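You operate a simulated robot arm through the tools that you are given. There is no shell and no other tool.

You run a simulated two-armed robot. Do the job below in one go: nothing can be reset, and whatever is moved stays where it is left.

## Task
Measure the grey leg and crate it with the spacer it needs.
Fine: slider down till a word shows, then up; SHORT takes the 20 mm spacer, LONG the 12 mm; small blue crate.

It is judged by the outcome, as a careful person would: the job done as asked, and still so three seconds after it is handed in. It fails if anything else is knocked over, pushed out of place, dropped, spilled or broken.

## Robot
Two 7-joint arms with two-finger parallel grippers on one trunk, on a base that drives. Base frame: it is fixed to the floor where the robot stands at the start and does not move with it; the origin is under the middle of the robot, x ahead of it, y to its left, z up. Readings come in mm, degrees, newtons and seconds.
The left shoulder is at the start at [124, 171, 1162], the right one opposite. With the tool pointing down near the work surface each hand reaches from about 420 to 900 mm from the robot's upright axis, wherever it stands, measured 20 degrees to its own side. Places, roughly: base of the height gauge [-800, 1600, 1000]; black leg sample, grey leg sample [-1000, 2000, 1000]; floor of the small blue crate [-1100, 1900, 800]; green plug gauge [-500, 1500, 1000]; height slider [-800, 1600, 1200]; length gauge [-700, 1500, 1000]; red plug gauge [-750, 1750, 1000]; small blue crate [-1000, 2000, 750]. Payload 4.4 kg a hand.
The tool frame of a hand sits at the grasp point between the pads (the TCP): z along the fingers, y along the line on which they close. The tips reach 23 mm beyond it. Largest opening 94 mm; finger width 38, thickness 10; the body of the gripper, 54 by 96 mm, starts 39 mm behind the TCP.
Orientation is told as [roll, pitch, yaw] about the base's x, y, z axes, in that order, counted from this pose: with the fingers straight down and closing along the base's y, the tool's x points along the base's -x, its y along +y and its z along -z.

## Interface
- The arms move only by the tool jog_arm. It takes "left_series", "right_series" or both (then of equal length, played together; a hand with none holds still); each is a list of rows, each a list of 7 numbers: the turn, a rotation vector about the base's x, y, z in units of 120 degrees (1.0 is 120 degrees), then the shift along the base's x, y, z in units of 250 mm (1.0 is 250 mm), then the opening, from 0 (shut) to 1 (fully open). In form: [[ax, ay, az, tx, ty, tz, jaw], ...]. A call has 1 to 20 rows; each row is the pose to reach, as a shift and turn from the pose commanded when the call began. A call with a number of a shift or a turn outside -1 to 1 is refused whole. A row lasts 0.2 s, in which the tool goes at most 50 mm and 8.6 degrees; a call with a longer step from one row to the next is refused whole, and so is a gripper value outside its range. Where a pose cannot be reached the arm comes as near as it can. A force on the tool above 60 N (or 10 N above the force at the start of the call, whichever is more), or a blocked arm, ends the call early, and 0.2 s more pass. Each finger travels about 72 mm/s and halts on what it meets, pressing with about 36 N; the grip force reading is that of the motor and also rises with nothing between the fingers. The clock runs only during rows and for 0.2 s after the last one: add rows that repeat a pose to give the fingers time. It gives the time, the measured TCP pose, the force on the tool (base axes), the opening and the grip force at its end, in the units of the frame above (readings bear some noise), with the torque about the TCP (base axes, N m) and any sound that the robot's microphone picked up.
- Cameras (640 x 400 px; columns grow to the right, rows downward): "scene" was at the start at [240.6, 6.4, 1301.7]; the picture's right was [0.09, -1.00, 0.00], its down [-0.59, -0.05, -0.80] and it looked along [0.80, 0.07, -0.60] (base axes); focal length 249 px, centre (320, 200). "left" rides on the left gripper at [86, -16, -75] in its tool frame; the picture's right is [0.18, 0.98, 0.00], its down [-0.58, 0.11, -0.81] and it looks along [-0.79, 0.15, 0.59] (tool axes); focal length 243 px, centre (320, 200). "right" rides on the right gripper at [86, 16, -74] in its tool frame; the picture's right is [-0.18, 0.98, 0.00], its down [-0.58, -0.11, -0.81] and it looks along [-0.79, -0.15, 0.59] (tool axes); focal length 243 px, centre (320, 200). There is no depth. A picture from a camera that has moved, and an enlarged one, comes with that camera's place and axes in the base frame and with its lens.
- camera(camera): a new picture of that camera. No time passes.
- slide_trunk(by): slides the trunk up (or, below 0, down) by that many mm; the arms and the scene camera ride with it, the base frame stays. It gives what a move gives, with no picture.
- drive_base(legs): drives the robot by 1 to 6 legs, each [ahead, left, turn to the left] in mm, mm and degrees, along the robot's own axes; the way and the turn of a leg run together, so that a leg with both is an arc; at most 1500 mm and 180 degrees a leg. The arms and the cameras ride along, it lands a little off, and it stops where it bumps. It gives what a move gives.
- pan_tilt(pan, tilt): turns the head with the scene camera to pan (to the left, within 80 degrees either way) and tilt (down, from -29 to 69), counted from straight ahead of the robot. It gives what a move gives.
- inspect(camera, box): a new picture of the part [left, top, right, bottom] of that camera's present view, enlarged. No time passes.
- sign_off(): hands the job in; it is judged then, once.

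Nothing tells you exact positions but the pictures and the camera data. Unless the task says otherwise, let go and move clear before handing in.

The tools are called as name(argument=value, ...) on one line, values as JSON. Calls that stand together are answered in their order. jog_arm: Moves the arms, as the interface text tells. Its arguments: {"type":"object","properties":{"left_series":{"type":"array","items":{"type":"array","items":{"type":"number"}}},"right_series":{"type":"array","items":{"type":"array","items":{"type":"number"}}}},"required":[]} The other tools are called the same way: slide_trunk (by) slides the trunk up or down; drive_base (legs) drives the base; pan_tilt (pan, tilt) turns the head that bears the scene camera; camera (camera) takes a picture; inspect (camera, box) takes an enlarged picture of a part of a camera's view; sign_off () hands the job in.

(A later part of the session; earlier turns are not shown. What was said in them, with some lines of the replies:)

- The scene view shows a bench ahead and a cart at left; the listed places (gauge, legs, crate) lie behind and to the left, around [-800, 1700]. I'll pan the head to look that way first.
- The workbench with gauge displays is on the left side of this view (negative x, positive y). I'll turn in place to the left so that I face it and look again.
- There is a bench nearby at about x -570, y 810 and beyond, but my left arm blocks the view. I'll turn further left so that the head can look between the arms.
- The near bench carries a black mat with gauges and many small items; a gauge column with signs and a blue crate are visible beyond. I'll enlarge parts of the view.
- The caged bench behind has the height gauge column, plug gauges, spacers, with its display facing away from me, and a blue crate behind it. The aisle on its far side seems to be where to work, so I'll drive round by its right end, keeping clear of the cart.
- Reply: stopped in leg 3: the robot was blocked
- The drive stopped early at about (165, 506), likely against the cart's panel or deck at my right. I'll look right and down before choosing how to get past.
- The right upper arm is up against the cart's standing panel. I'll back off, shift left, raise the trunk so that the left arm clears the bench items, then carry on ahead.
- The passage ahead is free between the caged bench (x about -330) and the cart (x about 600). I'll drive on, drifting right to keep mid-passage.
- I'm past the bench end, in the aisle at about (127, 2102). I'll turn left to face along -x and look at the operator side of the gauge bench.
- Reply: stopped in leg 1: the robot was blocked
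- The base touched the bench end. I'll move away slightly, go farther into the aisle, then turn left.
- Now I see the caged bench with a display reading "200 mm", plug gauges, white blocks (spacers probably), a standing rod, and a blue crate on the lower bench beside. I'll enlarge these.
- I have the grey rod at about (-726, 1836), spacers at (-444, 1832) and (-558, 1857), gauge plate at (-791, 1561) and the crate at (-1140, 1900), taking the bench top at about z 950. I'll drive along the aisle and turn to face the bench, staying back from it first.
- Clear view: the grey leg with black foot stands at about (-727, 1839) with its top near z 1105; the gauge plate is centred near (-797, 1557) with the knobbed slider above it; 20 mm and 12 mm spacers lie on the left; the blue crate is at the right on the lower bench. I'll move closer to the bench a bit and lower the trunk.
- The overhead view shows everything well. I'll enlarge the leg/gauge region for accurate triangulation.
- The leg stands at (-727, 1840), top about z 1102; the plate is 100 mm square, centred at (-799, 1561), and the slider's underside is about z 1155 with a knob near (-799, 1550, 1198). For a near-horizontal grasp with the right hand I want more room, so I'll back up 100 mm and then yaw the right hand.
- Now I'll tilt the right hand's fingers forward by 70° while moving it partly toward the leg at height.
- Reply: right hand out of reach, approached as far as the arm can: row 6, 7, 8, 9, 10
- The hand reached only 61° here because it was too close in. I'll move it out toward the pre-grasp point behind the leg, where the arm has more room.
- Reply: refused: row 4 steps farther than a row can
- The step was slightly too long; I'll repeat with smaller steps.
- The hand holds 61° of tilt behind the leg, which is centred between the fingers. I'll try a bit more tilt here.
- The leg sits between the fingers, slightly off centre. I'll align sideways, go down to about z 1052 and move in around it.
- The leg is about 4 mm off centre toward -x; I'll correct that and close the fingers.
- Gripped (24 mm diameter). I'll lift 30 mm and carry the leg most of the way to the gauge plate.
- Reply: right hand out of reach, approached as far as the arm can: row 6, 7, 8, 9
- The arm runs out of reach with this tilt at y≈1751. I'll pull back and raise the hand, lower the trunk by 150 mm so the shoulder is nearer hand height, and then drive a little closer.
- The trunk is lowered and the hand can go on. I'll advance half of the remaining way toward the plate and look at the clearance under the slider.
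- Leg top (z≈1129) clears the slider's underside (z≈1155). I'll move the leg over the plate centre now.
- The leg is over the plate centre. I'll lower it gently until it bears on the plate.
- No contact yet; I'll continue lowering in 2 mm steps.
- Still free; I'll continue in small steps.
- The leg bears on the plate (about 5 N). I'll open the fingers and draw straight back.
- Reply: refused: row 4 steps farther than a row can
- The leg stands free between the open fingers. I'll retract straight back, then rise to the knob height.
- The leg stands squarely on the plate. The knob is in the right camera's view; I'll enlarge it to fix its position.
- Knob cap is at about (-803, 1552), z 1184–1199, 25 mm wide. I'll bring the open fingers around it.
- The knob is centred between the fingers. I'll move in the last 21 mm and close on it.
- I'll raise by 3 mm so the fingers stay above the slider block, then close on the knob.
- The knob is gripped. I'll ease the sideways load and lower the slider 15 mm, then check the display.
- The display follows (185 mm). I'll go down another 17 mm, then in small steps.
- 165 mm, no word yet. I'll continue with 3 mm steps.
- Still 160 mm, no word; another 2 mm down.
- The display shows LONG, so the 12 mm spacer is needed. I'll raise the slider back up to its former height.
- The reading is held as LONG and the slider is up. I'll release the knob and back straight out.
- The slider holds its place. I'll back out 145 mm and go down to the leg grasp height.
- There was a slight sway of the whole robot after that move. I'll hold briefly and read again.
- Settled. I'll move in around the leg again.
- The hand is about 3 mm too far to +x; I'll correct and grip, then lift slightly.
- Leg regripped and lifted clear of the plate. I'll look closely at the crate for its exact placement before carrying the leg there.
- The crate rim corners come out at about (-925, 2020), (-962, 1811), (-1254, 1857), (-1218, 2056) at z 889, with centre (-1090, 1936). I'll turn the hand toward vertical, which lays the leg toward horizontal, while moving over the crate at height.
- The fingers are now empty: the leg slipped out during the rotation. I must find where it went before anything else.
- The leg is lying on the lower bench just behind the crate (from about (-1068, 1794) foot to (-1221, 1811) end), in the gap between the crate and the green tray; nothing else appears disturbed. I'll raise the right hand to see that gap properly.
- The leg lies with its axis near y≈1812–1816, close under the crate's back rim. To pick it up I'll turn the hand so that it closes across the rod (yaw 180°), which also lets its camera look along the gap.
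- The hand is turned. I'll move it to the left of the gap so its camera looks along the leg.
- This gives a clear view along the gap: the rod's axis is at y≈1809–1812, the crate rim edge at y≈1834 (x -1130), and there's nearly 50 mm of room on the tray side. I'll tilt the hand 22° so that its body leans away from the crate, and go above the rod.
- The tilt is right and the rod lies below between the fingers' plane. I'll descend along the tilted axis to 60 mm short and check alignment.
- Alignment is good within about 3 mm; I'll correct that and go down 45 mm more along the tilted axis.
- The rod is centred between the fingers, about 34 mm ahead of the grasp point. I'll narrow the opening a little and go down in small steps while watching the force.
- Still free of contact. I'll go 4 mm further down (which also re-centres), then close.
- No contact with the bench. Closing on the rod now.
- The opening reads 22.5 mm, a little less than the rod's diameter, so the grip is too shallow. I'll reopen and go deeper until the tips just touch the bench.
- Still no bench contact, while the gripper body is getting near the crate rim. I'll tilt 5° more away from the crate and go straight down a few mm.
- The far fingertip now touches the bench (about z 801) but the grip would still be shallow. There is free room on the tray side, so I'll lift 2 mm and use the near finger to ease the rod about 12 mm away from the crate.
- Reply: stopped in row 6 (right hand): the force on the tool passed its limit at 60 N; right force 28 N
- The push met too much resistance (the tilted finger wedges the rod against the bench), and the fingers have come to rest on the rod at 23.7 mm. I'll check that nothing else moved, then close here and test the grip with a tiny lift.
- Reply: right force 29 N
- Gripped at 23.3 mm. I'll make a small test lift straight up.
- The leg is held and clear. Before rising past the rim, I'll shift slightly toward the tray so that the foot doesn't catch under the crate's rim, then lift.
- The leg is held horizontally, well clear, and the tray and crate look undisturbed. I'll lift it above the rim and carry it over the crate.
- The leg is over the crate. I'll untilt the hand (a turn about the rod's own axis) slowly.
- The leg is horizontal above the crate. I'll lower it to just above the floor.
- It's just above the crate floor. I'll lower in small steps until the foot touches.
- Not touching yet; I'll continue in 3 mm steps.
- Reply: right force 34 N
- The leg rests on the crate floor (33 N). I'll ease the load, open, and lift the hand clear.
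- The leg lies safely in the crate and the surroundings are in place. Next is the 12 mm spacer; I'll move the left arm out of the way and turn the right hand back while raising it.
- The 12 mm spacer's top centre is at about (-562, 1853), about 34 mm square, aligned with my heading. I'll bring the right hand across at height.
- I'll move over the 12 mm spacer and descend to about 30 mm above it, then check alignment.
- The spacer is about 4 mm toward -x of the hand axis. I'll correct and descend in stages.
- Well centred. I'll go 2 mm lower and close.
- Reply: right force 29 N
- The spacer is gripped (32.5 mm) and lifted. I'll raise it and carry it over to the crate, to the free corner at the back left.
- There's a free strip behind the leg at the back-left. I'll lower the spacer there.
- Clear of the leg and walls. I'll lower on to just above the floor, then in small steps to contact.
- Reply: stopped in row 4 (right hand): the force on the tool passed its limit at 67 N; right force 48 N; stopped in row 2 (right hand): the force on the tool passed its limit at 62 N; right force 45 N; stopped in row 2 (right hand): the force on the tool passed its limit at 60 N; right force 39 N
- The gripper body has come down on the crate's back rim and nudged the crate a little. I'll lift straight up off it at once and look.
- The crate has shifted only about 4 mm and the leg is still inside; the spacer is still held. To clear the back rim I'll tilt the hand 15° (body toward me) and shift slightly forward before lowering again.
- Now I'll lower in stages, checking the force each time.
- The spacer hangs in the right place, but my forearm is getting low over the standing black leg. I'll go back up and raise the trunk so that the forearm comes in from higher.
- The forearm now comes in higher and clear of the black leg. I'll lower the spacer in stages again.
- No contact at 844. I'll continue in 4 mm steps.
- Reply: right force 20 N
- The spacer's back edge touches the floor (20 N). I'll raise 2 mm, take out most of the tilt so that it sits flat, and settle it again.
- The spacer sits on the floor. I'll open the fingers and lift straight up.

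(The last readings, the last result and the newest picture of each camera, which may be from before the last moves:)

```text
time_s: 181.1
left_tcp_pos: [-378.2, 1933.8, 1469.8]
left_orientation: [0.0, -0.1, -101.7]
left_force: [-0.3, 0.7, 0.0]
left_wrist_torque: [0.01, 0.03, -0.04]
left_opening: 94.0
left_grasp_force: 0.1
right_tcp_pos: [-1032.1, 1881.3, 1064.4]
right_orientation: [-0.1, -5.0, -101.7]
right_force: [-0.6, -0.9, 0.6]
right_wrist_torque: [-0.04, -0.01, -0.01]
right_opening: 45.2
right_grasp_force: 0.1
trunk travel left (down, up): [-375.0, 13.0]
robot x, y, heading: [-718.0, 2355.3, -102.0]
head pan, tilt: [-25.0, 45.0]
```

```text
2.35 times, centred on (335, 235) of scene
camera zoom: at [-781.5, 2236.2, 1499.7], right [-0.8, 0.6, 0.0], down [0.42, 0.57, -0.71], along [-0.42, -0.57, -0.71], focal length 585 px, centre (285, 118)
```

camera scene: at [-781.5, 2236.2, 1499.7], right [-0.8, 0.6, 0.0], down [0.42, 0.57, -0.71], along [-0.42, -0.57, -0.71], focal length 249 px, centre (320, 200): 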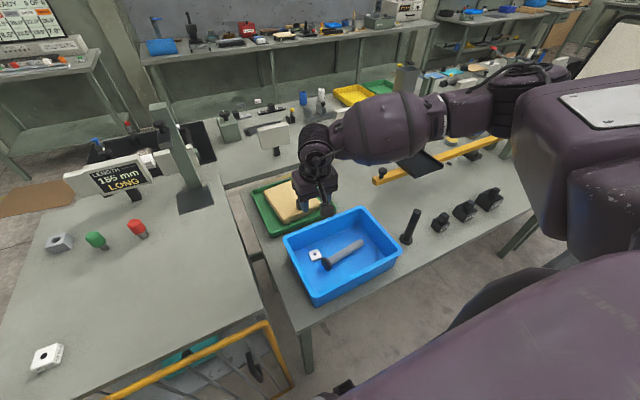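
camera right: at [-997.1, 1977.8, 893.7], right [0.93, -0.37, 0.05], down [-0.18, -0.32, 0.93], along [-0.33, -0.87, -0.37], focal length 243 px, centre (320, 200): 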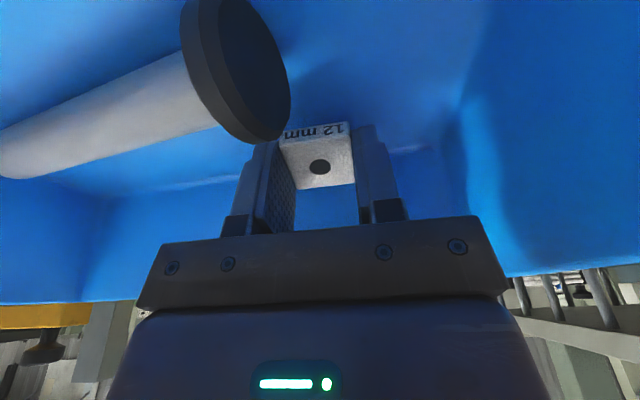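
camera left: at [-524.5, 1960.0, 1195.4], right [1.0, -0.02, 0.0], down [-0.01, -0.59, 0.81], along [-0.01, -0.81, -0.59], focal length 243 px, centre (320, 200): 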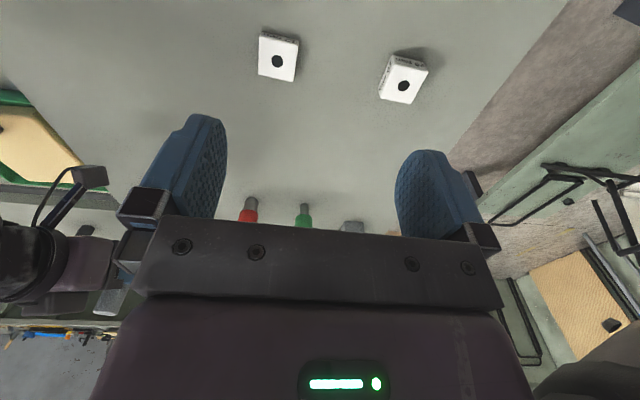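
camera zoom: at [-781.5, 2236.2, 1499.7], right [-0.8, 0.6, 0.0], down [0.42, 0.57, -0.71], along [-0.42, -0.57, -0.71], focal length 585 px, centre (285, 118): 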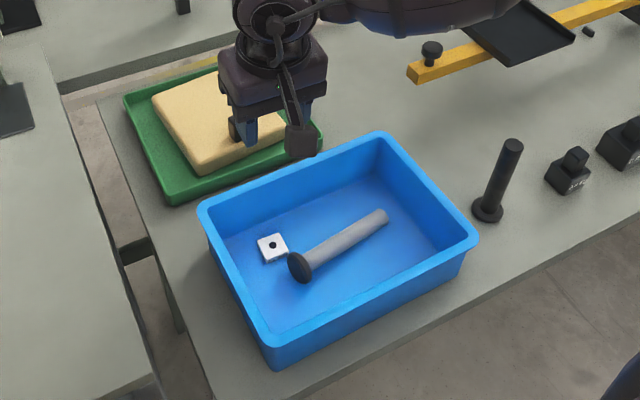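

The leg and the 12 mm spacer are both in the crate, and everything else stands in place. I'll withdraw the hand further and check the gauge once more.

jog_arm(right_series=[[0, 0, 0, 0, 0.08, 0.12, 0.5], [0, 0, 0, 0, 0.2, 0.24, 0.5], [0, 0, 0, 0, 0.32, 0.36, 0.5], [0, 0, 0, 0, 0.4, 0.5, 0.5], [0, 0, 0, 0, 0.4, 0.5, 0.5]])

pan_tilt(pan=0, tilt=45)

camera(camera="scene")

inspect(camera="scene", box=[160, 60, 340, 220])

```text
time_s: 182.3
left_tcp_pos: [-378.0, 1933.1, 1469.8]
left_orientation: [0.1, 0.0, -101.7]
left_force: [0.3, -0.6, -0.3]
left_wrist_torque: [0.02, -0.02, 0.01]
left_opening: 94.2
left_grasp_force: 0.0
right_tcp_pos: [-1029.8, 1981.2, 1188.5]
right_orientation: [0.0, -5.1, -101.7]
right_force: [0.1, -0.6, 0.0]
right_wrist_torque: [0.01, 0.02, 0.0]
right_opening: 46.9
right_grasp_force: 0.1
trunk travel left (down, up): [-375.0, 13.0]
robot x, y, heading: [-724.7, 2357.7, -102.0]
head pan, tilt: [-25.0, 45.0]
```

```text
time_s: 183.2
left_tcp_pos: [-378.0, 1933.8, 1468.8]
left_orientation: [0.2, -0.1, -101.8]
left_force: [0.0, -1.0, 0.4]
left_wrist_torque: [-0.02, -0.02, 0.01]
left_opening: 94.3
left_grasp_force: 0.2
right_tcp_pos: [-1030.4, 1982.1, 1188.4]
right_orientation: [-0.1, -5.0, -101.7]
right_force: [0.3, -0.7, -0.1]
right_wrist_torque: [0.02, 0.02, 0.01]
right_opening: 46.8
right_grasp_force: 0.1
trunk travel left (down, up): [-375.0, 13.0]
robot x, y, heading: [-721.6, 2358.2, -101.9]
head pan, tilt: [0.0, 45.0]
```

```text
taken
camera scene: at [-749.5, 2221.9, 1499.8], right [-0.98, 0.21, 0.0], down [0.15, 0.69, -0.71], along [-0.15, -0.69, -0.71], focal length 249 px, centre (320, 200)
```

scene: 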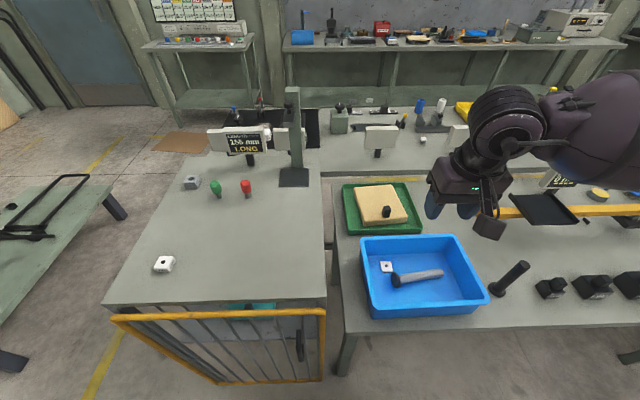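

```text
2.50 times, centred on (250, 140) of scene
camera zoom: at [-749.5, 2221.9, 1499.8], right [-0.98, 0.21, 0.0], down [0.15, 0.69, -0.71], along [-0.15, -0.69, -0.71], focal length 621 px, centre (495, 350)
```

zoom: 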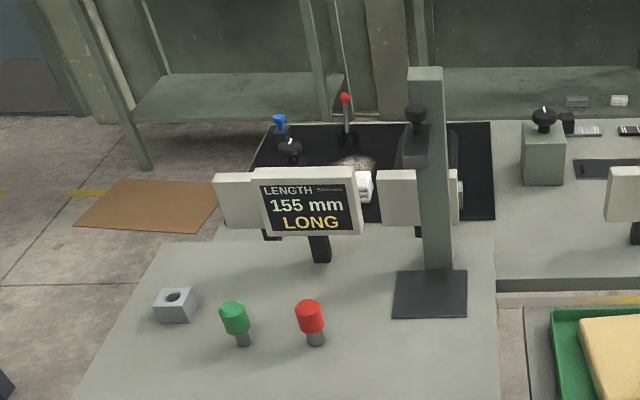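

The gauge reads LONG with its slider up. The grey leg and the 12 mm spacer lie in the small blue crate, nothing else looks disturbed, and the hands are clear. I'm handing in.

sign_off()

```text
The job is handed in.
```

The grey leg measured 155 mm and the gauge showed LONG. It is now in the small blue crate with the 12 mm spacer. The slider is back up, both hands are empty and clear, and I've handed the job in.

Three things did not go cleanly:

- **Leg dropped:** while I was turning the leg after measuring, it slipped out of the gripper and fell onto the lower bench behind the crate. I saw no damage on the camera. I picked it up from there and laid it in the crate.
- **Crate nudged:** lowering the spacer, the gripper came down on the crate's back rim and shifted the crate by about 4 mm. I left it there.
- **Cart bumped:** on the drive over, the robot was blocked beside the cart's upright panel, probably by the right arm touching it. I backed off and saw no sign that the cart had moved.

Everything else on the benches, including the black leg, the plug gauges and the 20 mm spacer, looked to be where it was in the last pictures.
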